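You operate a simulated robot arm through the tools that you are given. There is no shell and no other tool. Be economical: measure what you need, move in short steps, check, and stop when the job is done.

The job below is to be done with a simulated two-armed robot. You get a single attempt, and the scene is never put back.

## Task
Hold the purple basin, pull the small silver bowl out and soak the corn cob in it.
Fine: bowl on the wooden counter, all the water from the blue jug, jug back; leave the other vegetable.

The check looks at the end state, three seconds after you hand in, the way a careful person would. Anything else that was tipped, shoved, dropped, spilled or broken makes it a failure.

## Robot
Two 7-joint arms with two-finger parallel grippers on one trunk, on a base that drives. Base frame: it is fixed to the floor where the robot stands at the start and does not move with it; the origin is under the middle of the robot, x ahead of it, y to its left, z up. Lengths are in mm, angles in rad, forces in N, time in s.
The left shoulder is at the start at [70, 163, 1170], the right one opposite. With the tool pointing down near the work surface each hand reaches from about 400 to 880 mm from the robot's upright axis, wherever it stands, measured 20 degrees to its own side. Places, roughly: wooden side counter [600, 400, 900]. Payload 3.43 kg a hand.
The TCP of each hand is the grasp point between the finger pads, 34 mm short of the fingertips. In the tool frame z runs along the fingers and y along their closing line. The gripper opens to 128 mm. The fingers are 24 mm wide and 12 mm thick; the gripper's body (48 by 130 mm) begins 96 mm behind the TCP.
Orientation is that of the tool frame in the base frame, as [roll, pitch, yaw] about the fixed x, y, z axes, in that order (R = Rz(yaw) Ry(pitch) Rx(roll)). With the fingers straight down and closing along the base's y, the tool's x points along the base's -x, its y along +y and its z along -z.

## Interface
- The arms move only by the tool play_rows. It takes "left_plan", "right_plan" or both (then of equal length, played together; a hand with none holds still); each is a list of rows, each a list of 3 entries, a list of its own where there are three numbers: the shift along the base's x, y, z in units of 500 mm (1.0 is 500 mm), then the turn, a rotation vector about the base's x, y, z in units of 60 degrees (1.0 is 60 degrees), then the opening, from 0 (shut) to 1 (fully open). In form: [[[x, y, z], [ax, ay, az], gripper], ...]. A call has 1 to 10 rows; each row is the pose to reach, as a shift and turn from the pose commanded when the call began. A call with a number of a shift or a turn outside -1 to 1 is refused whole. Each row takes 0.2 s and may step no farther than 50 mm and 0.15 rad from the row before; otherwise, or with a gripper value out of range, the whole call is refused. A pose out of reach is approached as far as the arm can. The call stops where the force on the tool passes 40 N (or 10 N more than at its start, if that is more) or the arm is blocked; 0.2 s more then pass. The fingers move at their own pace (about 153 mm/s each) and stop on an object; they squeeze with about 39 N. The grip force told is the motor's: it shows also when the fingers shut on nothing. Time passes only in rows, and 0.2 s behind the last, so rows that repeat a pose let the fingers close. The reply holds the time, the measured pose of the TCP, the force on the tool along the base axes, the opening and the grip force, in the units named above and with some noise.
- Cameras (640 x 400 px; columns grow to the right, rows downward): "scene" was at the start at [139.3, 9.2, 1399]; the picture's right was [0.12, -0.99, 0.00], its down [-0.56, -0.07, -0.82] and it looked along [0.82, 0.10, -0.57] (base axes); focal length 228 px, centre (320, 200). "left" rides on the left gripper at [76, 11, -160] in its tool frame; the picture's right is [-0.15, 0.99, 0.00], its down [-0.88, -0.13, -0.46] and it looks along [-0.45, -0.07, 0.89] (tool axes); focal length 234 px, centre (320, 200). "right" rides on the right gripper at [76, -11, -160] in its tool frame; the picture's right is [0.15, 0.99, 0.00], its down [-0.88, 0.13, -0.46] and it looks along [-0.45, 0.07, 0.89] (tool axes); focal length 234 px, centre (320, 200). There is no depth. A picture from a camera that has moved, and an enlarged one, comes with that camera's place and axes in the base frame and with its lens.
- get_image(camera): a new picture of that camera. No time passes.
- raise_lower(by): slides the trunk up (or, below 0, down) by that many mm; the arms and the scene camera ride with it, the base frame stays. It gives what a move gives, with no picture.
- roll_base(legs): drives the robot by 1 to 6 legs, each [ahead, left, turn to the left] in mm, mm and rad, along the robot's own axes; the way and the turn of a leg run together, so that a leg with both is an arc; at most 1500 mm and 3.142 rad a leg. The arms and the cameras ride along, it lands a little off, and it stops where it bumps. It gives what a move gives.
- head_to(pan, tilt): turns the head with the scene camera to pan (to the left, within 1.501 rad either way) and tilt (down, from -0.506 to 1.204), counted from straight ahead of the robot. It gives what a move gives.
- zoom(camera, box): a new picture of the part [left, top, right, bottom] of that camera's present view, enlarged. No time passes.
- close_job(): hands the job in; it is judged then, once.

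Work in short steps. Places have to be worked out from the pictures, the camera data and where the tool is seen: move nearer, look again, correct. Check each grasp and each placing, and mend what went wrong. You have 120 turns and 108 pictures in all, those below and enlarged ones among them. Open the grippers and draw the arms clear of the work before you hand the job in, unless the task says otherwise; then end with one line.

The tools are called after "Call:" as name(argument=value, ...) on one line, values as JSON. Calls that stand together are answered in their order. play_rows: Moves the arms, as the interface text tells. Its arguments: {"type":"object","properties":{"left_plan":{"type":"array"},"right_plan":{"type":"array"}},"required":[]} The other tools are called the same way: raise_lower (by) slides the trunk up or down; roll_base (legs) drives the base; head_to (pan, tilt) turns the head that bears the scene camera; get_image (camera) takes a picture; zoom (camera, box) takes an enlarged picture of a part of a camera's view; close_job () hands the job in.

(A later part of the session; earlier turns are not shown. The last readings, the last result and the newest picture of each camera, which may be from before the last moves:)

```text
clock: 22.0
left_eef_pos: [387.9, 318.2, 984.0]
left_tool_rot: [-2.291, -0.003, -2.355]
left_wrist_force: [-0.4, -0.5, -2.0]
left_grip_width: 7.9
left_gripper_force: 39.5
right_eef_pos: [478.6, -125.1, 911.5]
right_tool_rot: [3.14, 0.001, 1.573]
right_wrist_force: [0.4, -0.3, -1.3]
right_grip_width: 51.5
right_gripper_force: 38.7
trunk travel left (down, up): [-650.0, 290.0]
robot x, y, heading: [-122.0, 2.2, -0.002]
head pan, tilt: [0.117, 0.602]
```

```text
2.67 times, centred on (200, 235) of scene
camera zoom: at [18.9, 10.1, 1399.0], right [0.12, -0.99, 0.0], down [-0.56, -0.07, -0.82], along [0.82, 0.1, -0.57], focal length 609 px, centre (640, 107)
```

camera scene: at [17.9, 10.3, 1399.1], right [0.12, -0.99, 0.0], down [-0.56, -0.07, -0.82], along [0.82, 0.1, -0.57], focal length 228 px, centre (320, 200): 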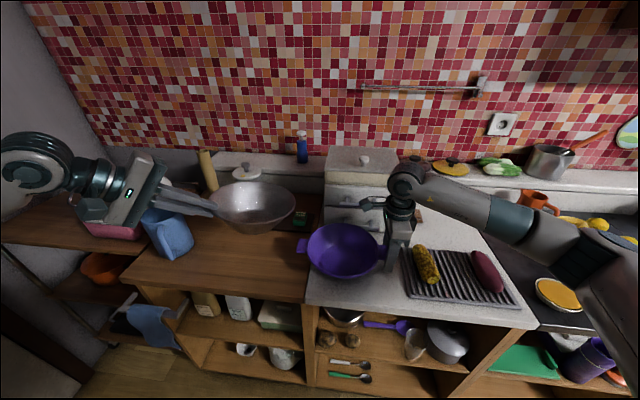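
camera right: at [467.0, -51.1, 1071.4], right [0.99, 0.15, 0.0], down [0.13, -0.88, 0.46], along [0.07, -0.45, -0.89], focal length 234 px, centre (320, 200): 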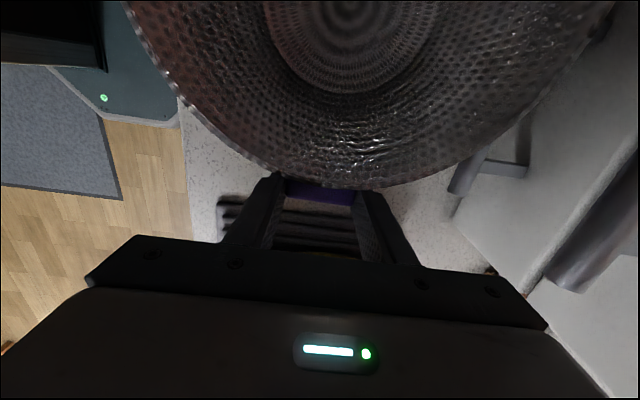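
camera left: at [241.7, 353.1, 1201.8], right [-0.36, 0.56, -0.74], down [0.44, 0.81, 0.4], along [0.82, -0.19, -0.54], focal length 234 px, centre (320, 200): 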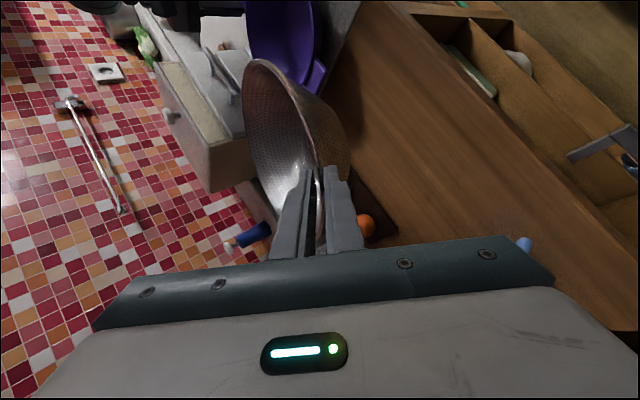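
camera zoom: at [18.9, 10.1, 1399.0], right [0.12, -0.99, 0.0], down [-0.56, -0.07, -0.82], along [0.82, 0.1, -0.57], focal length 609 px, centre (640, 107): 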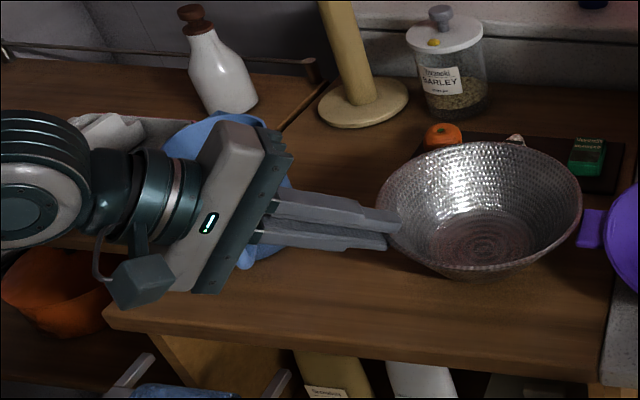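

I'll shift 28 mm further left so the bowl clears the basin's left tab, then lower gently.

Call:
play_rows(left_plan=[[[-0.01, 0.03, 0], [0, 0, 0], 0], [[-0.016, 0.056, -0.01], [0, 0, 0], 0], [[-0.016, 0.056, -0.03], [0, 0, 0], 0], [[-0.016, 0.056, -0.045], [0, 0, 0], 0]])

Call:
zoom(camera="scene", box=[160, 160, 320, 270])

Call:
get_image(camera="left")

```text
clock: 23.0
left_eef_pos: [379.1, 346.0, 962.3]
left_tool_rot: [-2.291, -0.005, -2.354]
left_wrist_force: [0.2, -0.5, -1.6]
left_grip_width: 7.0
left_gripper_force: 39.2
right_eef_pos: [477.9, -124.5, 911.5]
right_tool_rot: [3.141, -0.001, 1.572]
right_wrist_force: [-0.1, 0.1, -1.2]
right_grip_width: 51.3
right_gripper_force: 39.2
trunk travel left (down, up): [-650.0, 290.0]
robot x, y, heading: [-120.1, 1.4, 0.002]
head pan, tilt: [0.117, 0.602]
```

```text
3.64 times, centred on (240, 215) of scene
camera zoom: at [18.9, 9.7, 1399.0], right [0.12, -0.99, 0.0], down [-0.56, -0.07, -0.82], along [0.82, 0.1, -0.57], focal length 831 px, centre (611, 146)
```

zoom: 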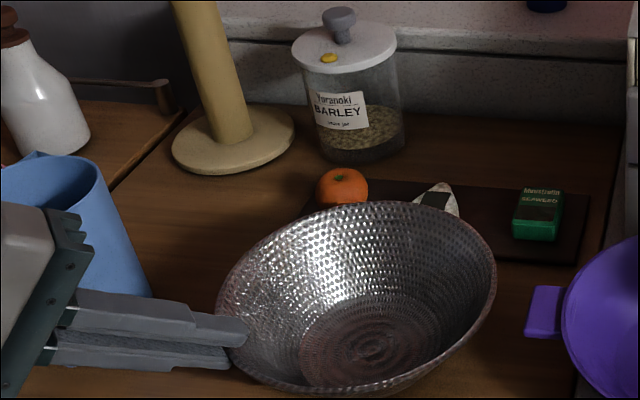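

```text
68 pictures are left
camera left: at [235.3, 381.7, 1058.9], right [-0.36, 0.56, -0.74], down [0.44, 0.81, 0.4], along [0.82, -0.18, -0.54], focal length 234 px, centre (320, 200)
```

left: 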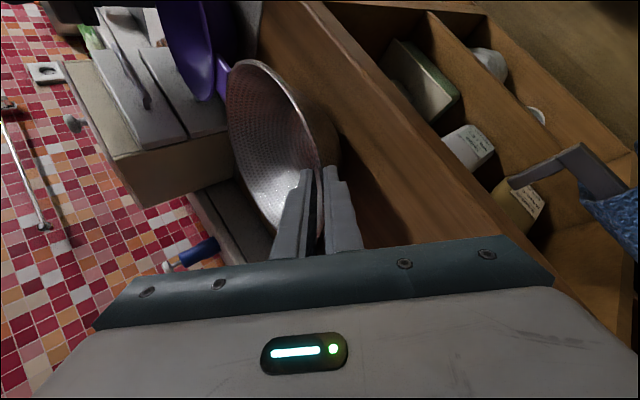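

Clearance from the basin and tray is good. I'll lower in small steps to find contact.

Call:
play_rows(left_plan=[[[0, 0, -0.006], [0, 0, 0], 0], [[0, 0, -0.012], [0, 0, 0], 0], [[0, 0, -0.018], [0, 0, 0], 0], [[0, 0, -0.024], [0, 0, 0], 0]])

```text
clock: 24.0
left_eef_pos: [378.3, 345.0, 949.9]
left_tool_rot: [-2.291, -0.003, -2.353]
left_wrist_force: [-0.2, 0.4, 0.8]
left_grip_width: 6.5
left_gripper_force: 39.5
right_eef_pos: [478.5, -123.4, 912.1]
right_tool_rot: [-3.141, 0.0, 1.572]
right_wrist_force: [0.1, 0.7, -1.4]
right_grip_width: 51.4
right_gripper_force: 39.6
trunk travel left (down, up): [-650.0, 290.0]
robot x, y, heading: [-120.6, -0.5, 0.001]
head pan, tilt: [0.117, 0.602]
```

Call:
play_rows(left_plan=[[[0, 0, -0.005], [0, 0, 0], 0], [[0, 0, -0.01], [0, 0, 0], 0]])

Call:
zoom(camera="scene", box=[190, 190, 310, 290])

```text
clock: 24.6
left_eef_pos: [377.9, 346.6, 945.5]
left_tool_rot: [-2.289, -0.001, -2.353]
left_wrist_force: [-1.2, 2.2, 3.8]
left_grip_width: 6.2
left_gripper_force: 39.2
right_eef_pos: [477.9, -126.0, 912.2]
right_tool_rot: [-3.141, 0.0, 1.573]
right_wrist_force: [-0.4, 0.5, -1.6]
right_grip_width: 51.4
right_gripper_force: 39.1
trunk travel left (down, up): [-650.0, 290.0]
robot x, y, heading: [-120.8, -2.2, 0.005]
head pan, tilt: [0.117, 0.602]
```

```text
4.00 times, centred on (250, 240) of scene
camera zoom: at [18.4, 9.6, 1399.1], right [0.12, -0.99, 0.0], down [-0.56, -0.07, -0.82], along [0.82, 0.1, -0.57], focal length 914 px, centre (600, 40)
```

zoom: 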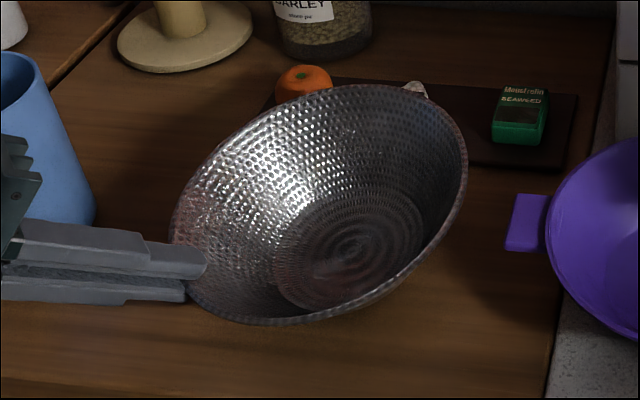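

Contact was felt (≈5 N). The far side looks slightly high (~5°), so I'll tilt back a touch, then open gently.

Call:
play_rows(left_plan=[[[0, 0, 0], [0.03, 0.03, 0], 0], [[0, 0, 0], [0.06, 0.06, 0], 0], [[0, 0, 0], [0.06, 0.06, 0], 0.1], [[0, 0, 0], [0.06, 0.06, 0], 0.2], [[0, 0, 0], [0.06, 0.06, 0], 0.25]])

Call:
zoom(camera="scene", box=[190, 190, 310, 290])

Call:
get_image(camera="left")

```text
clock: 25.8
left_eef_pos: [377.8, 345.6, 945.6]
left_tool_rot: [-2.381, -0.004, -2.355]
left_wrist_force: [1.5, -0.9, -0.4]
left_grip_width: 32.3
left_gripper_force: 0.2
right_eef_pos: [478.6, -126.2, 910.2]
right_tool_rot: [-3.141, 0.0, 1.572]
right_wrist_force: [-0.9, 1.0, -1.0]
right_grip_width: 51.6
right_gripper_force: 39.1
trunk travel left (down, up): [-650.0, 290.0]
robot x, y, heading: [-118.5, 1.1, 0.004]
head pan, tilt: [0.117, 0.602]
```

```text
4.00 times, centred on (250, 240) of scene
camera zoom: at [19.0, 9.4, 1399.0], right [0.12, -0.99, 0.0], down [-0.56, -0.07, -0.82], along [0.82, 0.1, -0.57], focal length 914 px, centre (600, 40)
```

zoom: 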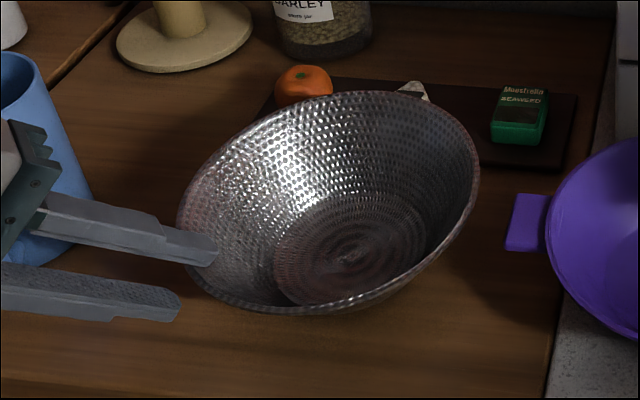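

```text
65 pictures are left
camera left: at [242.0, 375.0, 1053.1], right [-0.41, 0.61, -0.68], down [0.47, 0.78, 0.42], along [0.79, -0.15, -0.6], focal length 234 px, centre (320, 200)
```

left: 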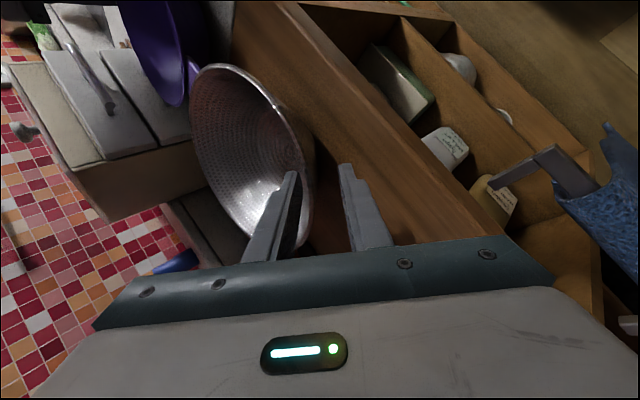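

The bowl stands on the wood. I'll back the left hand out along its fingers and raise it. Meanwhile the right hand releases the tab and goes straight up.

Call:
play_rows(left_plan=[[[-0.02, 0.02, 0.03], [0, 0, 0], 0.25], [[-0.045, 0.045, 0.066], [0, 0, 0], 0.25], [[-0.07, 0.07, 0.1], [0, 0, 0], 0.25], [[-0.07, 0.07, 0.18], [0, 0, 0], 0.25], [[-0.07, 0.07, 0.26], [0, 0, 0], 0.25], [[-0.07, 0.07, 0.34], [0, 0, 0], 0.25]], right_plan=[[[0, 0, 0], [0, 0, 0], 0.6], [[0, 0, 0], [0, 0, 0], 0.7], [[0, 0, 0.08], [0, 0, 0], 0.7], [[0, 0, 0.16], [0, 0, 0], 0.7], [[0, 0, 0.24], [0, 0, 0], 0.7], [[0, 0, 0.32], [0, 0, 0], 0.7]])

Call:
get_image(camera="scene")

Call:
get_image(camera="right")

```text
clock: 27.2
left_eef_pos: [341.9, 381.0, 1115.8]
left_tool_rot: [-2.378, -0.003, -2.354]
left_wrist_force: [-1.0, 0.0, -0.1]
left_grip_width: 32.1
left_gripper_force: 0.1
right_eef_pos: [475.8, -127.8, 1073.3]
right_tool_rot: [3.141, 0.0, 1.572]
right_wrist_force: [0.3, 0.5, 0.4]
right_grip_width: 89.8
right_gripper_force: 0.2
trunk travel left (down, up): [-650.0, 290.0]
robot x, y, heading: [-122.0, 1.6, 0.001]
head pan, tilt: [0.117, 0.602]
```

```text
64 pictures are left
camera scene: at [17.8, 10.0, 1399.0], right [0.12, -0.99, 0.0], down [-0.56, -0.07, -0.82], along [0.82, 0.1, -0.57], focal length 228 px, centre (320, 200)
```

scene: 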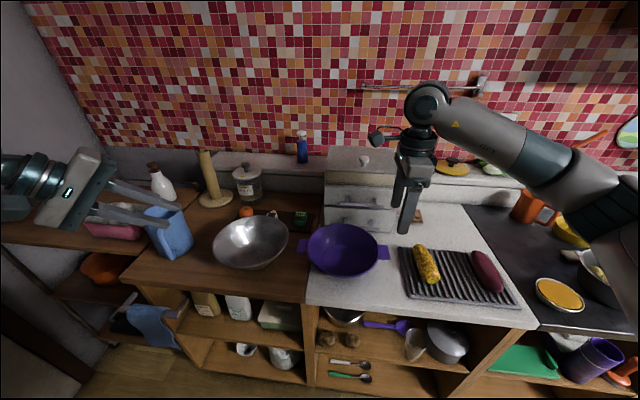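

```text
63 pictures are left
camera right: at [464.0, -52.8, 1233.0], right [0.99, 0.15, 0.0], down [0.13, -0.88, 0.46], along [0.07, -0.45, -0.89], focal length 234 px, centre (320, 200)
```

right: 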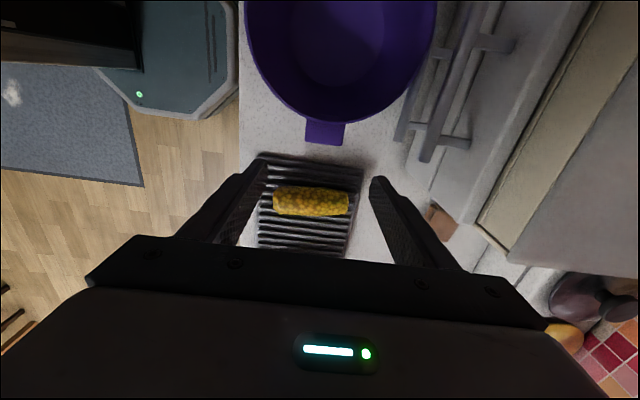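

Both are clear, the basin is unmoved and the corn is ≈ (475,-234) lying along x. I'll yaw the right hand back so it closes along y, above the corn.

Call:
play_rows(right_plan=[[[0, -0.03, 0], [0, 0, 0.125], 0.7], [[0, -0.06, 0], [0, 0, 0.25], 0.7], [[0, -0.09, 0], [0, 0, 0.375], 0.7], [[0, -0.12, 0], [0, 0, 0.5], 0.7], [[0, -0.15, 0], [0, 0, 0.625], 0.7], [[0, -0.18, 0], [0, 0, 0.75], 0.7], [[0, -0.21, 0], [0, 0, 0.875], 0.7], [[0, -0.212, 0], [0, 0, 1.0], 0.7]])

Call:
play_rows(right_plan=[[[0, 0, -0.03], [0, 0, 0.125], 0.7], [[0, 0, -0.06], [0, 0, 0.25], 0.7], [[0, 0, -0.09], [0, 0, 0.375], 0.7], [[0, 0, -0.11], [0, 0, 0.5], 0.7]])

Call:
get_image(camera="right")

```text
clock: 29.0
left_eef_pos: [343.0, 382.3, 1115.2]
left_tool_rot: [-2.381, -0.004, -2.355]
left_wrist_force: [-0.4, -0.2, -0.8]
left_grip_width: 32.3
left_gripper_force: 0.1
right_eef_pos: [477.7, -231.6, 1070.5]
right_tool_rot: [-3.141, -0.001, 2.623]
right_wrist_force: [0.5, 0.6, 0.3]
right_grip_width: 89.4
right_gripper_force: 0.1
trunk travel left (down, up): [-650.0, 290.0]
robot x, y, heading: [-123.0, 1.6, -0.002]
head pan, tilt: [0.117, 0.602]
```

```text
clock: 30.0
left_eef_pos: [344.1, 381.0, 1116.8]
left_tool_rot: [-2.381, 0.0, -2.356]
left_wrist_force: [0.2, -0.2, -0.1]
left_grip_width: 32.0
left_gripper_force: 0.1
right_eef_pos: [478.2, -233.8, 1016.9]
right_tool_rot: [3.141, -0.001, -3.137]
right_wrist_force: [0.2, 1.6, 0.2]
right_grip_width: 89.8
right_gripper_force: 0.1
trunk travel left (down, up): [-650.0, 290.0]
robot x, y, heading: [-123.8, -1.9, 0.005]
head pan, tilt: [0.117, 0.602]
```

```text
62 pictures are left
camera right: at [402.4, -245.4, 1177.0], right [-0.15, 0.99, 0.0], down [0.88, 0.13, 0.46], along [0.45, 0.07, -0.89], focal length 234 px, centre (320, 200)
```

right: 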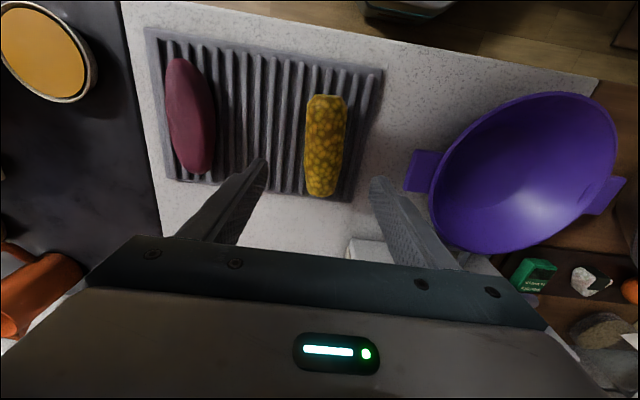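

Corn: centre (474,-229,893), ~125 long and 48 wide, resting on ridges at ≈869. I'll lower the right TCP to z≈911 and close.

Call:
play_rows(right_plan=[[[-0.006, 0.01, -0.07], [0, 0, 0], 0.7], [[-0.006, 0.01, -0.14], [0, 0, 0], 0.7], [[-0.006, 0.01, -0.19], [0, 0, 0], 0.7], [[-0.006, 0.01, -0.212], [0, 0, 0], 0.7], [[-0.006, 0.01, -0.212], [0, 0, 0], 0.45], [[-0.006, 0.01, -0.212], [0, 0, 0], 0.25], [[-0.006, 0.01, -0.212], [0, 0, 0], 0.25]])

Call:
get_image(camera="right")

```text
clock: 31.6
left_eef_pos: [343.8, 380.6, 1116.3]
left_tool_rot: [-2.38, -0.004, -2.355]
left_wrist_force: [0.9, 0.0, 0.0]
left_grip_width: 31.9
left_gripper_force: 0.1
right_eef_pos: [474.7, -227.3, 909.6]
right_tool_rot: [-3.141, 0.001, -3.141]
right_wrist_force: [0.2, -0.2, -0.4]
right_grip_width: 39.2
right_gripper_force: 38.5
trunk travel left (down, up): [-650.0, 290.0]
robot x, y, heading: [-120.3, -2.5, 0.005]
head pan, tilt: [0.117, 0.602]
```

```text
61 pictures are left
camera right: at [399.4, -240.4, 1069.4], right [-0.15, 0.99, 0.0], down [0.88, 0.13, 0.46], along [0.45, 0.07, -0.89], focal length 234 px, centre (320, 200)
```

right: 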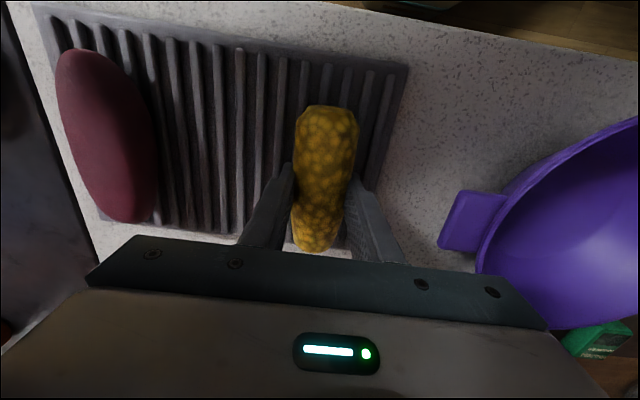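

Corn gripped (39 mm). I'll lift it and retract the left hand upward and outward.

Call:
play_rows(right_plan=[[[0, 0, 0.05], [0, 0, 0], 0.2], [[0, 0, 0.12], [0, 0, 0], 0.2], [[0, 0, 0.2], [0, 0, 0], 0.2], [[0, 0, 0.28], [0, 0, 0], 0.2], [[0, 0, 0.36], [0, 0, 0], 0.2]], left_plan=[[[0, 0.04, 0.04], [0, 0, 0], 0.25], [[0, 0.08, 0.08], [0, 0, 0], 0.25], [[0, 0.12, 0.12], [0, 0, 0], 0.25], [[0, 0.16, 0.14], [0, 0, 0], 0.25], [[0, 0.2, 0.14], [0, 0, 0], 0.25]])

Call:
get_image(camera="scene")

```text
clock: 32.8
left_eef_pos: [342.3, 481.3, 1187.6]
left_tool_rot: [-2.378, -0.001, -2.356]
left_wrist_force: [-0.4, -0.3, 0.2]
left_grip_width: 31.8
left_gripper_force: 0.2
right_eef_pos: [473.9, -225.6, 1092.0]
right_tool_rot: [-3.14, -0.003, -3.138]
right_wrist_force: [0.3, -0.1, -2.2]
right_grip_width: 39.5
right_gripper_force: 38.9
trunk travel left (down, up): [-650.0, 290.0]
robot x, y, heading: [-121.2, 3.6, 0.003]
head pan, tilt: [0.117, 0.602]
```

```text
60 pictures are left
camera scene: at [18.0, 10.6, 1399.0], right [0.12, -0.99, 0.0], down [-0.56, -0.07, -0.82], along [0.82, 0.1, -0.57], focal length 228 px, centre (320, 200)
```

scene: 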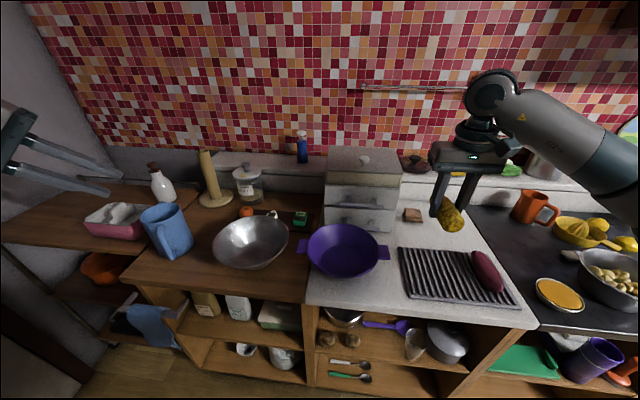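

Carrying the corn left over the basin toward the bowl (centre ≈ (467,262)).

Call:
play_rows(right_plan=[[[0, 0.09, 0], [0, 0, 0], 0.2], [[0, 0.18, 0], [0, 0, 0], 0.2], [[0, 0.27, 0], [0, 0, 0], 0.2], [[0, 0.36, 0], [0, 0, 0], 0.2], [[0, 0.45, 0], [0, 0, 0], 0.2], [[0, 0.54, 0], [0, 0, 0], 0.2], [[0, 0.63, 0], [0, 0, 0], 0.2], [[0, 0.72, 0], [0, 0, 0], 0.2], [[0, 0.81, 0], [0, 0, 0], 0.2], [[0, 0.89, 0], [0, 0, 0], 0.2]])

Call:
get_image(camera="scene")

Call:
get_image(camera="right")

```text
clock: 35.0
left_eef_pos: [344.6, 482.8, 1186.7]
left_tool_rot: [-2.379, -0.003, -2.355]
left_wrist_force: [-0.4, 0.1, -0.3]
left_grip_width: 31.8
left_gripper_force: 0.0
right_eef_pos: [475.3, 222.0, 1090.4]
right_tool_rot: [-3.141, 0.0, -3.14]
right_wrist_force: [-0.1, 0.1, -2.1]
right_grip_width: 39.1
right_gripper_force: 39.1
trunk travel left (down, up): [-650.0, 290.0]
robot x, y, heading: [-120.6, 3.3, 0.0]
head pan, tilt: [0.117, 0.602]
```

```text
59 pictures are left
camera scene: at [18.1, 12.3, 1399.0], right [0.12, -0.99, 0.0], down [-0.56, -0.07, -0.82], along [0.82, 0.1, -0.57], focal length 228 px, centre (320, 200)
```

scene: 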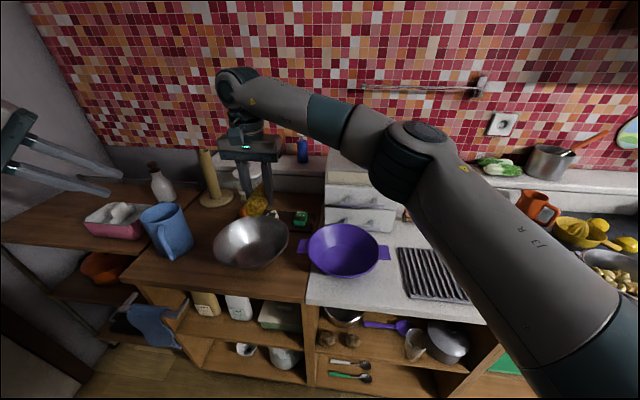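

```text
58 pictures are left
camera right: at [398.5, 208.7, 1250.2], right [-0.15, 0.99, 0.0], down [0.88, 0.13, 0.46], along [0.45, 0.07, -0.89], focal length 234 px, centre (320, 200)
```

right: 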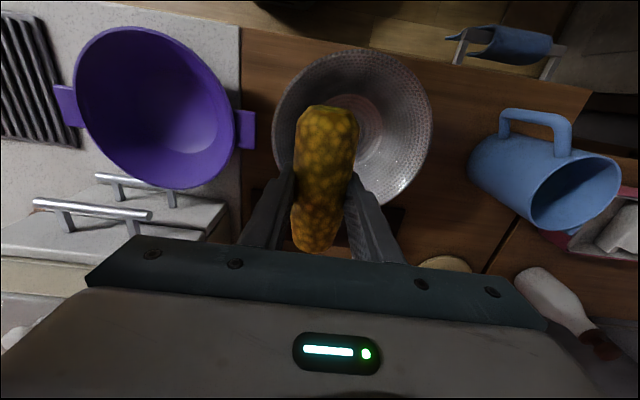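

Bowl centre ≈ (456,265). I'll shift over it and lower to z≈950, then look.

Call:
play_rows(right_plan=[[[-0.018, 0.043, 0], [0, 0, 0], 0.2], [[-0.036, 0.086, 0], [0, 0, 0], 0.2], [[-0.036, 0.086, -0.07], [0, 0, 0], 0.2], [[-0.036, 0.086, -0.14], [0, 0, 0], 0.2], [[-0.036, 0.086, -0.21], [0, 0, 0], 0.2], [[-0.036, 0.086, -0.27], [0, 0, 0], 0.2]])

Call:
get_image(camera="right")

Call:
zoom(camera="scene", box=[190, 180, 320, 280])

```text
clock: 36.4
left_eef_pos: [344.8, 480.8, 1187.8]
left_tool_rot: [-2.381, -0.004, -2.355]
left_wrist_force: [-1.1, 0.8, 0.9]
left_grip_width: 31.9
left_gripper_force: 0.0
right_eef_pos: [457.7, 258.9, 955.4]
right_tool_rot: [3.141, -0.001, -3.14]
right_wrist_force: [0.4, -0.7, -0.8]
right_grip_width: 39.4
right_gripper_force: 38.7
trunk travel left (down, up): [-650.0, 290.0]
robot x, y, heading: [-122.5, -0.1, -0.0]
head pan, tilt: [0.117, 0.602]
```

```text
57 pictures are left
camera right: at [382.3, 246.7, 1114.5], right [-0.15, 0.99, 0.0], down [0.88, 0.13, 0.45], along [0.45, 0.07, -0.89], focal length 234 px, centre (320, 200)
```

right: 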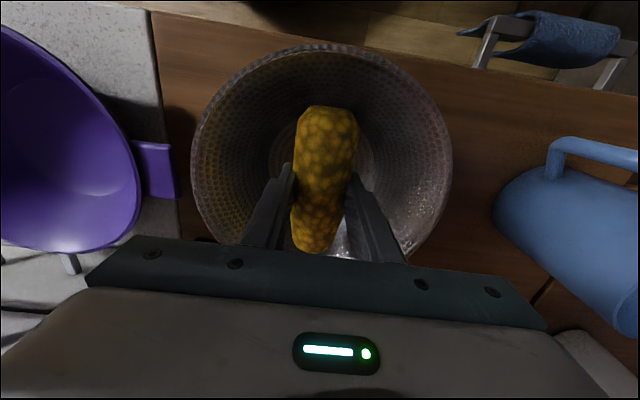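

```text
4.00 times, centred on (255, 230) of scene
camera zoom: at [19.7, 9.6, 1399.0], right [0.12, -0.99, 0.0], down [-0.56, -0.07, -0.82], along [0.82, 0.1, -0.57], focal length 914 px, centre (580, 80)
```

zoom: 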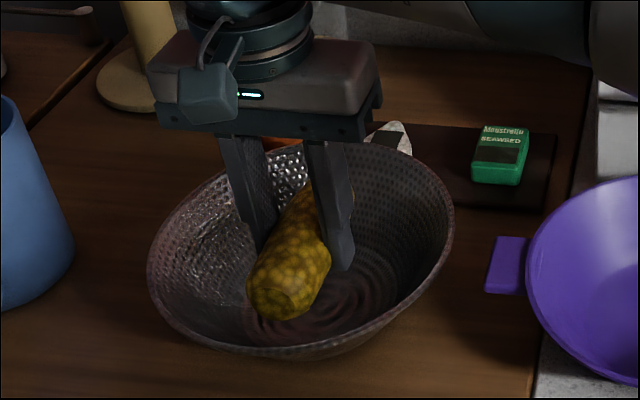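

Refined bowl centre ≈ (467,256). I'll correct by 9 mm and lower slowly, watching force.

Call:
play_rows(right_plan=[[[0.018, -0.006, -0.01], [0, 0, 0], 0.2], [[0.018, -0.006, -0.03], [0, 0, 0], 0.2], [[0.018, -0.006, -0.05], [0, 0, 0], 0.2], [[0.018, -0.006, -0.062], [0, 0, 0], 0.2], [[0.018, -0.006, -0.07], [0, 0, 0], 0.2]])

Call:
zoom(camera="scene", box=[190, 180, 320, 280])

```text
clock: 37.6
left_eef_pos: [342.2, 480.3, 1190.0]
left_tool_rot: [-2.379, -0.001, -2.355]
left_wrist_force: [-0.5, -0.3, -0.1]
left_grip_width: 32.2
left_gripper_force: 0.0
right_eef_pos: [465.1, 256.0, 923.2]
right_tool_rot: [3.14, 0.005, -3.138]
right_wrist_force: [3.8, 6.6, 31.5]
right_grip_width: 39.6
right_gripper_force: 38.9
trunk travel left (down, up): [-650.0, 290.0]
robot x, y, heading: [-119.3, -1.0, 0.001]
head pan, tilt: [0.117, 0.602]
```

```text
4.00 times, centred on (255, 230) of scene
camera zoom: at [16.3, 9.2, 1399.6], right [0.12, -0.99, 0.0], down [-0.56, -0.07, -0.83], along [0.82, 0.1, -0.56], focal length 914 px, centre (580, 80)
```

zoom: 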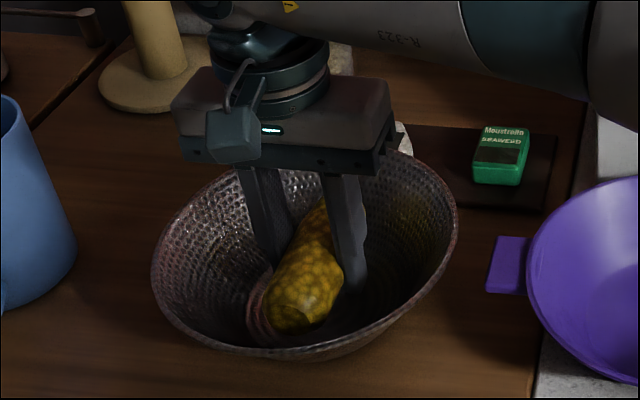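

Contact with the bowl (31 N down). I'll ease up 5 mm and release, opening only a little, then lift out.

Call:
play_rows(right_plan=[[[0, 0, 0.01], [0, 0, 0], 0.2], [[0, 0, 0.01], [0, 0, 0], 0.36], [[0, 0, 0.01], [0, 0, 0], 0.44], [[0, 0, 0.01], [0, 0, 0], 0.44], [[0, 0, 0.05], [0, 0, 0], 0.44], [[0, 0, 0.1], [0, 0, 0], 0.44], [[0, 0, 0.18], [0, 0, 0], 0.44], [[0, 0, 0.27], [0, 0, 0], 0.44], [[0, 0, 0.35], [0, 0, 0], 0.44]])

Call:
get_image(camera="right")

Call:
zoom(camera="scene", box=[120, 180, 320, 300])

```text
clock: 39.6
left_eef_pos: [342.4, 480.4, 1188.3]
left_tool_rot: [-2.379, -0.002, -2.354]
left_wrist_force: [0.4, 0.6, 0.5]
left_grip_width: 32.0
left_gripper_force: 0.0
right_eef_pos: [465.4, 257.8, 1096.1]
right_tool_rot: [3.141, 0.0, -3.141]
right_wrist_force: [0.5, -0.1, -0.9]
right_grip_width: 56.3
right_gripper_force: 0.0
trunk travel left (down, up): [-650.0, 290.0]
robot x, y, heading: [-121.7, 2.1, -0.001]
head pan, tilt: [0.117, 0.602]
```

```text
54 pictures are left
camera right: at [389.5, 246.5, 1256.6], right [-0.15, 0.99, 0.0], down [0.88, 0.13, 0.46], along [0.45, 0.07, -0.89], focal length 234 px, centre (320, 200)
```

right: 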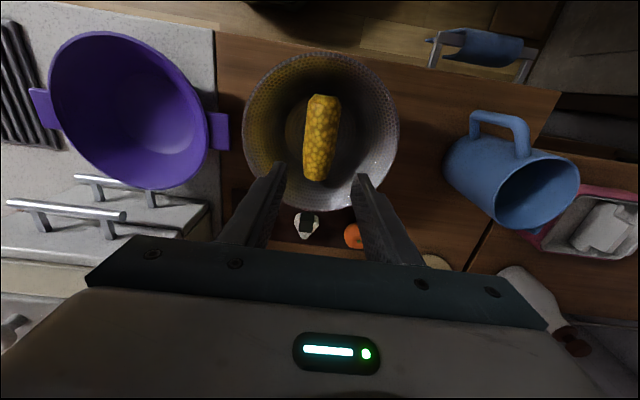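

```text
3.20 times, centred on (220, 240) of scene
camera zoom: at [18.0, 9.4, 1399.0], right [0.12, -0.99, 0.0], down [-0.56, -0.07, -0.82], along [0.82, 0.1, -0.57], focal length 731 px, centre (640, 72)
```

zoom: 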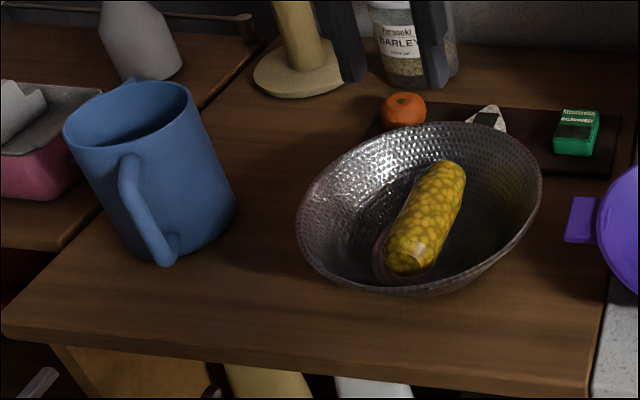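

The corn lies in the bowl and everything else is undisturbed. I'll park the right arm back on its side while the left tool straightens up to point down. Plan: grip the jug's handle bar with a horizontal tool, so that pouring is just a wrist roll.

Call:
play_rows(right_plan=[[[0, -0.08, 0.02], [0, 0, 0], 0.44], [[0, -0.17, 0.04], [0, 0, 0], 0.44], [[0, -0.26, 0.04], [0, 0, 0], 0.44], [[0, -0.35, 0.04], [0, 0, 0], 0.44], [[0, -0.44, 0.04], [0, 0, 0], 0.44], [[0, -0.53, 0.04], [0, 0, 0], 0.44], [[0, -0.62, 0.04], [0, 0, 0], 0.44], [[0, -0.71, 0.04], [0, 0, 0], 0.44], [[0, -0.8, 0.04], [0, 0, 0], 0.44], [[0, -0.88, 0.04], [0, 0, 0], 0.44]], left_plan=[[[0, 0, 0], [0.085, 0.085, 0], 0.5], [[0, 0, 0.01], [0.17, 0.17, 0], 0.5], [[0, 0, 0.02], [0.255, 0.255, 0], 0.5], [[0, 0, 0.03], [0.34, 0.34, 0], 0.5], [[0, 0, 0.03], [0.425, 0.425, 0], 0.5], [[0, 0, 0.03], [0.515, 0.515, 0], 0.5], [[0, 0, 0.03], [0.515, 0.515, 0], 0.5], [[0, 0, 0.03], [0.515, 0.515, 0], 0.5], [[0, 0, 0.03], [0.515, 0.515, 0], 0.5], [[0, 0, 0.03], [0.515, 0.515, 0], 0.5]])

Call:
play_rows(left_plan=[[[0, 0, 0], [0, 0, -0.125], 0.5], [[0, 0, 0], [0, 0, -0.25], 0.5], [[0, 0, 0], [0, 0, -0.375], 0.5], [[0, 0, 0], [0, 0, -0.5], 0.5], [[0, 0, 0], [0, 0, -0.625], 0.5], [[0, 0, 0], [0, 0, -0.75], 0.5], [[0, 0, 0], [0, 0, -0.875], 0.5], [[0, 0, 0], [0, 0, -1.0], 0.5]])

Call:
play_rows(left_plan=[[[0, 0, 0], [0, 0, -0.125], 0.5], [[0, 0, 0], [0, 0, -0.25], 0.5], [[0, 0, 0], [0, 0, -0.375], 0.5], [[0, 0, 0], [0, 0, -0.5], 0.5], [[0, 0, 0], [0, 0, -0.625], 0.5], [[0, 0, 0], [0, 0, -0.667], 0.5]])

Call:
get_image(camera="left")

```text
clock: 41.8
left_eef_pos: [343.4, 479.7, 1201.6]
left_tool_rot: [3.141, 0.0, -2.352]
left_wrist_force: [-0.5, -0.6, -0.5]
left_grip_width: 64.1
left_gripper_force: 0.0
right_eef_pos: [466.3, -182.3, 1117.4]
right_tool_rot: [3.141, 0.0, -3.137]
right_wrist_force: [0.4, 0.0, -0.7]
right_grip_width: 56.2
right_gripper_force: 0.1
trunk travel left (down, up): [-650.0, 290.0]
robot x, y, heading: [-120.7, 1.0, 0.007]
head pan, tilt: [0.117, 0.602]
```

```text
clock: 43.6
left_eef_pos: [343.8, 481.3, 1200.1]
left_tool_rot: [3.14, -0.001, 2.88]
left_wrist_force: [1.0, -0.9, -1.1]
left_grip_width: 64.0
left_gripper_force: 0.2
right_eef_pos: [466.9, -181.3, 1116.0]
right_tool_rot: [-3.141, 0.001, -3.139]
right_wrist_force: [1.2, -0.4, 0.7]
right_grip_width: 56.6
right_gripper_force: 0.0
trunk travel left (down, up): [-650.0, 290.0]
robot x, y, heading: [-115.2, 0.6, 0.002]
head pan, tilt: [0.117, 0.602]
```

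```text
clock: 45.0
left_eef_pos: [342.8, 480.2, 1200.0]
left_tool_rot: [3.139, 0.0, 2.184]
left_wrist_force: [0.3, 0.0, -0.2]
left_grip_width: 63.9
left_gripper_force: 0.0
right_eef_pos: [467.3, -182.5, 1116.8]
right_tool_rot: [3.14, -0.001, -3.139]
right_wrist_force: [0.1, 0.6, 0.4]
right_grip_width: 56.3
right_gripper_force: 0.0
trunk travel left (down, up): [-650.0, 290.0]
robot x, y, heading: [-120.6, 2.1, -0.001]
head pan, tilt: [0.117, 0.602]
```

```text
52 pictures are left
camera left: at [309.0, 548.7, 1359.5], right [0.89, 0.45, 0.0], down [0.4, -0.8, 0.46], along [0.21, -0.41, -0.89], focal length 234 px, centre (320, 200)
```

left: 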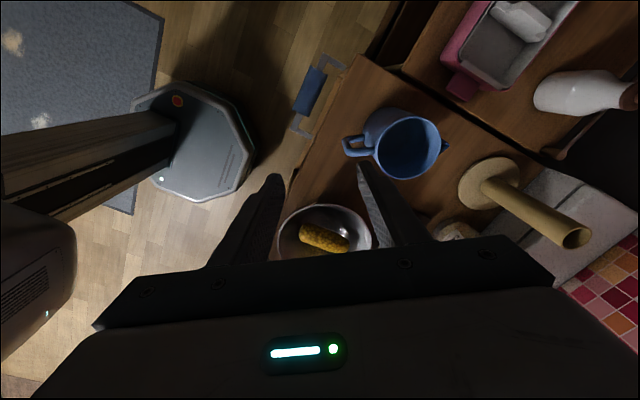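

Yaw works. This is a good top view of the jug, so I'll zoom in to fix its axis and handle direction.

Call:
zoom(camera="left", box=[320, 90, 470, 190])

```text
4.00 times, centred on (395, 140) of left
camera zoom: at [309.0, 548.7, 1359.5], right [0.89, 0.45, 0.0], down [0.4, -0.8, 0.46], along [0.21, -0.41, -0.89], focal length 937 px, centre (20, 440)
```

zoom: 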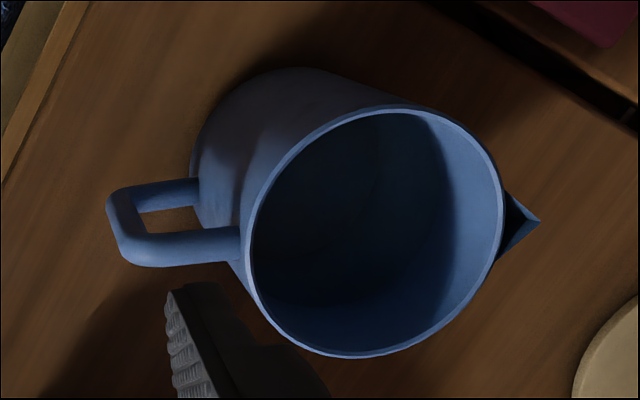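

Jug axis is ≈ (475,527), spout direction ≈ 32°, and the handle bar ≈ (402,478) spans z 903–983. I'll pitch the left tool to horizontal, pointing along the handle's tangent (0.53,-0.85), while staying high and moving left.

Call:
play_rows(left_plan=[[[0, 0.025, 0], [-0.102, -0.072, 0], 0.2], [[0, 0.05, 0], [-0.204, -0.144, 0], 0.2], [[0, 0.075, 0], [-0.307, -0.216, 0], 0.2], [[0, 0.1, 0], [-0.409, -0.287, 0], 0.2], [[0, 0.125, 0], [-0.511, -0.359, 0], 0.2], [[0, 0.15, 0], [-0.613, -0.431, 0], 0.2], [[0, 0.175, 0], [-0.716, -0.503, 0], 0.2], [[0, 0.2, 0], [-0.818, -0.575, 0], 0.2]])

Call:
play_rows(left_plan=[[[0, 0, 0], [-0.102, -0.072, 0], 0.2], [[0, 0, 0], [-0.204, -0.144, 0], 0.2], [[0, 0, 0], [-0.307, -0.216, 0], 0.2], [[0, 0, 0], [-0.409, -0.287, 0], 0.2]])

Call:
get_image(camera="scene")

Call:
get_image(camera="left")

```text
clock: 46.8
left_eef_pos: [344.8, 580.6, 1199.0]
left_tool_rot: [-3.141, 1.049, 2.187]
left_wrist_force: [-0.8, 0.6, -0.3]
left_grip_width: 25.6
left_gripper_force: 0.1
right_eef_pos: [468.1, -180.4, 1115.4]
right_tool_rot: [3.14, -0.002, -3.14]
right_wrist_force: [0.2, -0.1, -0.6]
right_grip_width: 56.2
right_gripper_force: 0.0
trunk travel left (down, up): [-650.0, 290.0]
robot x, y, heading: [-121.0, 1.9, 0.002]
head pan, tilt: [0.117, 0.602]
```

```text
clock: 47.8
left_eef_pos: [345.4, 581.9, 1199.7]
left_tool_rot: [-1.157, 1.568, -2.116]
left_wrist_force: [1.1, 0.6, 0.1]
left_grip_width: 25.7
left_gripper_force: 0.0
right_eef_pos: [467.6, -180.8, 1115.9]
right_tool_rot: [3.14, -0.001, -3.141]
right_wrist_force: [-0.3, -1.0, 0.3]
right_grip_width: 56.4
right_gripper_force: 0.0
trunk travel left (down, up): [-650.0, 290.0]
robot x, y, heading: [-117.0, -0.8, 0.001]
head pan, tilt: [0.117, 0.602]
```

```text
50 pictures are left
camera scene: at [19.6, 10.0, 1399.0], right [0.12, -0.99, 0.0], down [-0.56, -0.07, -0.82], along [0.82, 0.1, -0.57], focal length 228 px, centre (320, 200)
```

scene: 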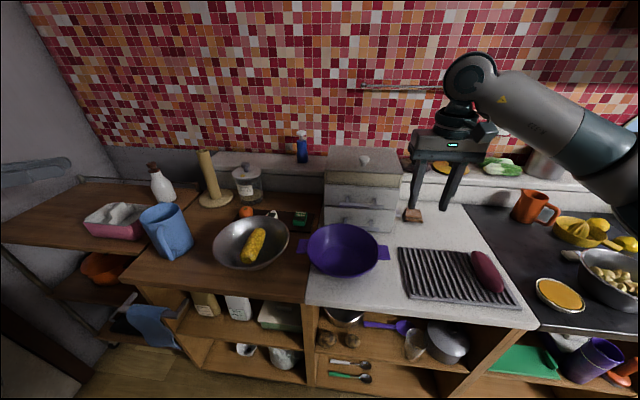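

```text
49 pictures are left
camera left: at [262.0, 717.6, 1123.7], right [0.81, 0.57, 0.14], down [-0.37, 0.3, 0.88], along [0.46, -0.77, 0.45], focal length 234 px, centre (320, 200)
```

left: 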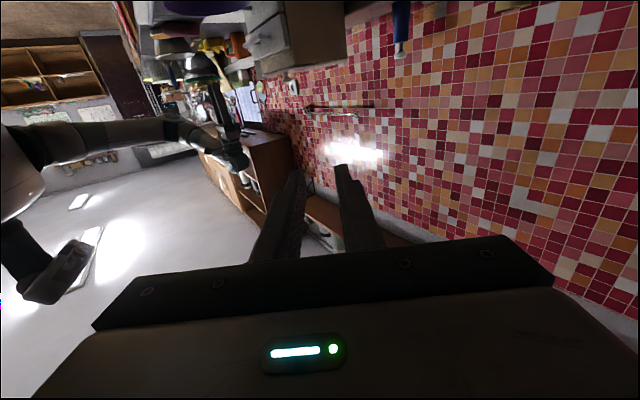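

The arm reaches this pose. I'll pan the head left to watch, then lower the hand to handle height, outside the handle.

Call:
head_to(pan=0.75, tilt=0.7)

Call:
play_rows(left_plan=[[[-0.01, -0.007, -0.08], [0, 0, 0], 0.2], [[-0.022, -0.015, -0.16], [0, 0, 0], 0.2], [[-0.022, -0.015, -0.24], [0, 0, 0], 0.2], [[-0.022, -0.015, -0.32], [0, 0, 0], 0.2], [[-0.022, -0.015, -0.4], [0, 0, 0], 0.2]])

Call:
get_image(camera="scene")

```text
clock: 48.9
left_eef_pos: [344.8, 582.1, 1199.0]
left_tool_rot: [-2.324, 1.568, 2.998]
left_wrist_force: [-0.5, 0.2, -0.3]
left_grip_width: 25.9
left_gripper_force: 0.1
right_eef_pos: [466.5, -181.3, 1115.9]
right_tool_rot: [-3.141, -0.001, -3.14]
right_wrist_force: [0.3, 0.5, 0.5]
right_grip_width: 56.3
right_gripper_force: 0.0
trunk travel left (down, up): [-650.0, 290.0]
robot x, y, heading: [-122.3, -1.3, 0.001]
head pan, tilt: [0.75, 0.7]
```

```text
clock: 50.1
left_eef_pos: [331.1, 572.9, 1001.0]
left_tool_rot: [-2.107, 1.57, -3.066]
left_wrist_force: [-0.5, 0.3, 0.1]
left_grip_width: 25.5
left_gripper_force: 0.1
right_eef_pos: [467.0, -180.8, 1116.2]
right_tool_rot: [-3.141, 0.0, -3.14]
right_wrist_force: [0.2, 0.0, -0.1]
right_grip_width: 56.2
right_gripper_force: 0.2
trunk travel left (down, up): [-650.0, 290.0]
robot x, y, heading: [-116.0, -0.2, 0.007]
head pan, tilt: [0.75, 0.7]
```

```text
48 pictures are left
camera scene: at [-6.9, 57.4, 1390.5], right [0.68, -0.73, 0.0], down [-0.47, -0.44, -0.76], along [0.56, 0.52, -0.64], focal length 228 px, centre (320, 200)
```

scene: 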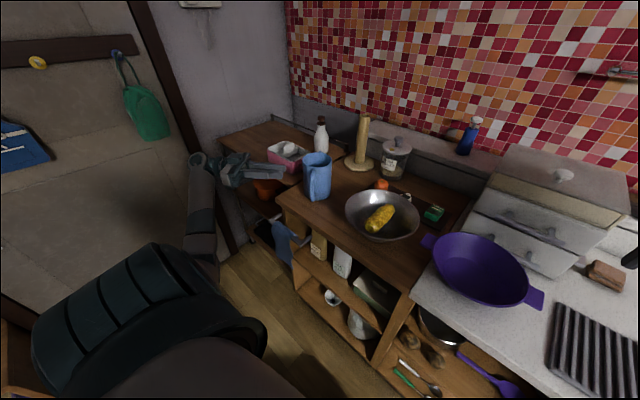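

Call:
zoom(camera="scene", box=[220, 130, 360, 220])

```text
4.44 times, centred on (290, 175) of scene
camera zoom: at [-6.9, 57.4, 1390.5], right [0.68, -0.73, 0.0], down [-0.47, -0.44, -0.76], along [0.56, 0.52, -0.64], focal length 1016 px, centre (453, 311)
```

zoom: 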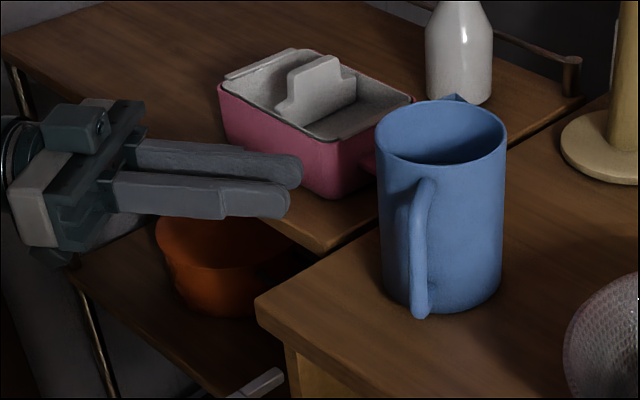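

The view along the handle confirms the bar at ≈ (403,470), lying right on the tool's line ~126 mm ahead. I'll lower to z=958 and advance 85 mm.

Call:
play_rows(left_plan=[[[0, 0, -0.04], [0, 0, 0], 0.2], [[0, 0, -0.084], [0, 0, 0], 0.2], [[0.035, -0.05, -0.084], [0, 0, 0], 0.2], [[0.07, -0.1, -0.084], [0, 0, 0], 0.2], [[0.098, -0.139, -0.084], [0, 0, 0], 0.2]])

Call:
zoom(camera="scene", box=[250, 140, 350, 220])

```text
clock: 51.3
left_eef_pos: [381.8, 503.7, 958.6]
left_tool_rot: [-2.471, 1.569, 2.855]
left_wrist_force: [0.2, -0.3, 0.9]
left_grip_width: 25.8
left_gripper_force: 0.1
right_eef_pos: [466.7, -181.8, 1116.9]
right_tool_rot: [-3.141, -0.002, -3.139]
right_wrist_force: [1.1, 0.0, -0.2]
right_grip_width: 56.4
right_gripper_force: 0.1
trunk travel left (down, up): [-650.0, 290.0]
robot x, y, heading: [-124.7, -1.3, 0.004]
head pan, tilt: [0.75, 0.7]
```

```text
5.00 times, centred on (300, 180) of scene
camera zoom: at [-6.7, 56.5, 1390.5], right [0.68, -0.73, 0.0], down [-0.47, -0.44, -0.76], along [0.56, 0.52, -0.64], focal length 1142 px, centre (420, 300)
```

zoom: 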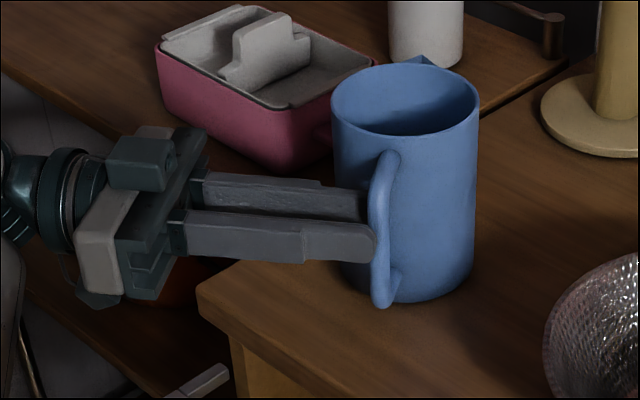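

The inner finger is entering behind the bar and the outer one is in front. I'll advance 32 mm more and check.

Call:
play_rows(left_plan=[[[0.018, -0.026, 0], [0, 0, 0], 0.2], [[0.037, -0.052, 0], [0, 0, 0], 0.2]])

Call:
zoom(camera="scene", box=[260, 140, 360, 220])

```text
clock: 51.9
left_eef_pos: [399.9, 478.4, 957.4]
left_tool_rot: [-1.633, 1.568, -2.589]
left_wrist_force: [0.2, -0.1, 0.1]
left_grip_width: 25.9
left_gripper_force: 0.0
right_eef_pos: [467.2, -181.5, 1116.7]
right_tool_rot: [-3.14, 0.0, -3.139]
right_wrist_force: [0.0, 0.8, -0.3]
right_grip_width: 56.3
right_gripper_force: 0.0
trunk travel left (down, up): [-650.0, 290.0]
robot x, y, heading: [-122.4, 2.4, -0.002]
head pan, tilt: [0.75, 0.7]
```

```text
5.00 times, centred on (310, 180) of scene
camera zoom: at [-6.8, 56.8, 1390.5], right [0.68, -0.73, 0.0], down [-0.47, -0.44, -0.76], along [0.56, 0.52, -0.64], focal length 1142 px, centre (370, 300)
```

zoom: 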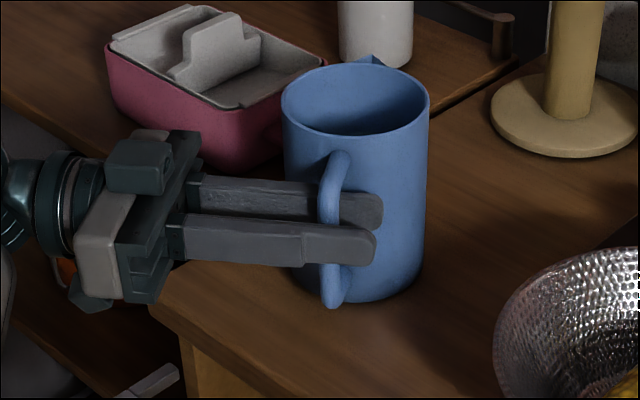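

The bar is between the fingers. Closing gradually.

Call:
play_rows(left_plan=[[[0, 0, 0], [0, 0, 0], 0.16], [[0, 0, 0], [0, 0, 0], 0.13], [[0, 0, 0], [0, 0, 0], 0.1], [[0, 0, 0], [0, 0, 0], 0.05], [[0, 0, 0], [0, 0, 0], 0], [[0, 0, 0], [0, 0, 0], 0]])

Call:
zoom(camera="scene", box=[260, 140, 360, 220])

```text
clock: 53.3
left_eef_pos: [399.7, 479.3, 958.3]
left_tool_rot: [-2.156, 1.57, -3.112]
left_wrist_force: [-2.0, -1.3, -0.6]
left_grip_width: 13.3
left_gripper_force: 39.1
right_eef_pos: [467.7, -181.1, 1117.7]
right_tool_rot: [-3.141, 0.0, -3.14]
right_wrist_force: [-0.2, -0.4, 0.0]
right_grip_width: 56.3
right_gripper_force: 0.0
trunk travel left (down, up): [-650.0, 290.0]
robot x, y, heading: [-122.5, -0.7, 0.003]
head pan, tilt: [0.75, 0.7]
```

```text
5.00 times, centred on (310, 180) of scene
camera zoom: at [-7.2, 56.7, 1390.5], right [0.68, -0.73, 0.0], down [-0.47, -0.44, -0.77], along [0.56, 0.52, -0.64], focal length 1142 px, centre (370, 300)
```

zoom: 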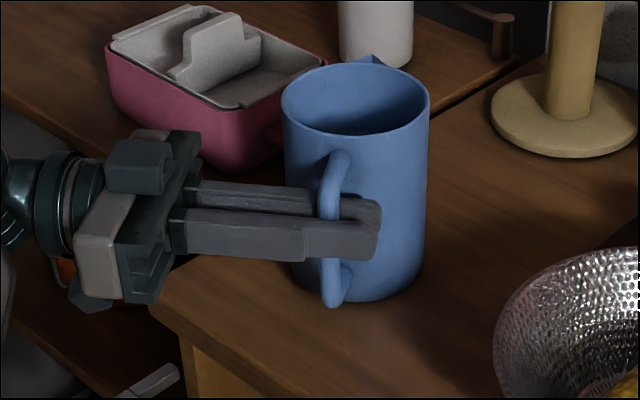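

Gripped (13.3 mm). A test lift of 12 mm will check weight and slip.

Call:
play_rows(left_plan=[[[0, 0, 0.008], [0, 0, 0], 0], [[0, 0, 0.016], [0, 0, 0], 0], [[0, 0, 0.024], [0, 0, 0], 0], [[0, 0, 0.024], [0, 0, 0], 0]])

Call:
zoom(camera="scene", box=[260, 140, 360, 220])

```text
clock: 54.3
left_eef_pos: [399.5, 478.5, 970.3]
left_tool_rot: [-1.984, 1.568, -2.939]
left_wrist_force: [0.4, 0.3, -7.6]
left_grip_width: 13.3
left_gripper_force: 38.6
right_eef_pos: [467.7, -180.7, 1116.7]
right_tool_rot: [3.141, -0.004, -3.14]
right_wrist_force: [-0.5, -0.1, 0.3]
right_grip_width: 56.1
right_gripper_force: 0.0
trunk travel left (down, up): [-650.0, 290.0]
robot x, y, heading: [-118.0, -2.8, 0.003]
head pan, tilt: [0.75, 0.7]
```

```text
5.00 times, centred on (310, 180) of scene
camera zoom: at [-6.1, 57.7, 1390.4], right [0.68, -0.73, 0.0], down [-0.47, -0.44, -0.76], along [0.56, 0.52, -0.64], focal length 1142 px, centre (370, 300)
```

zoom: 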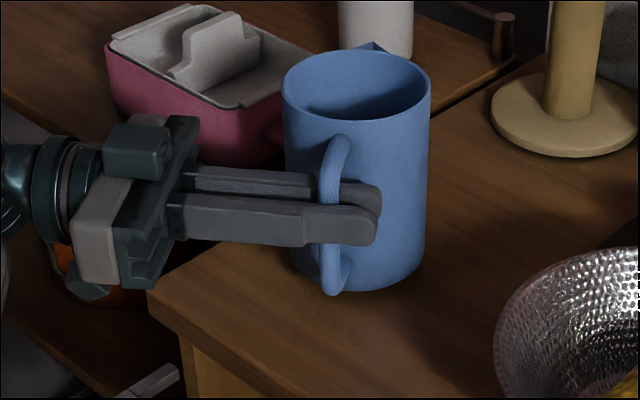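

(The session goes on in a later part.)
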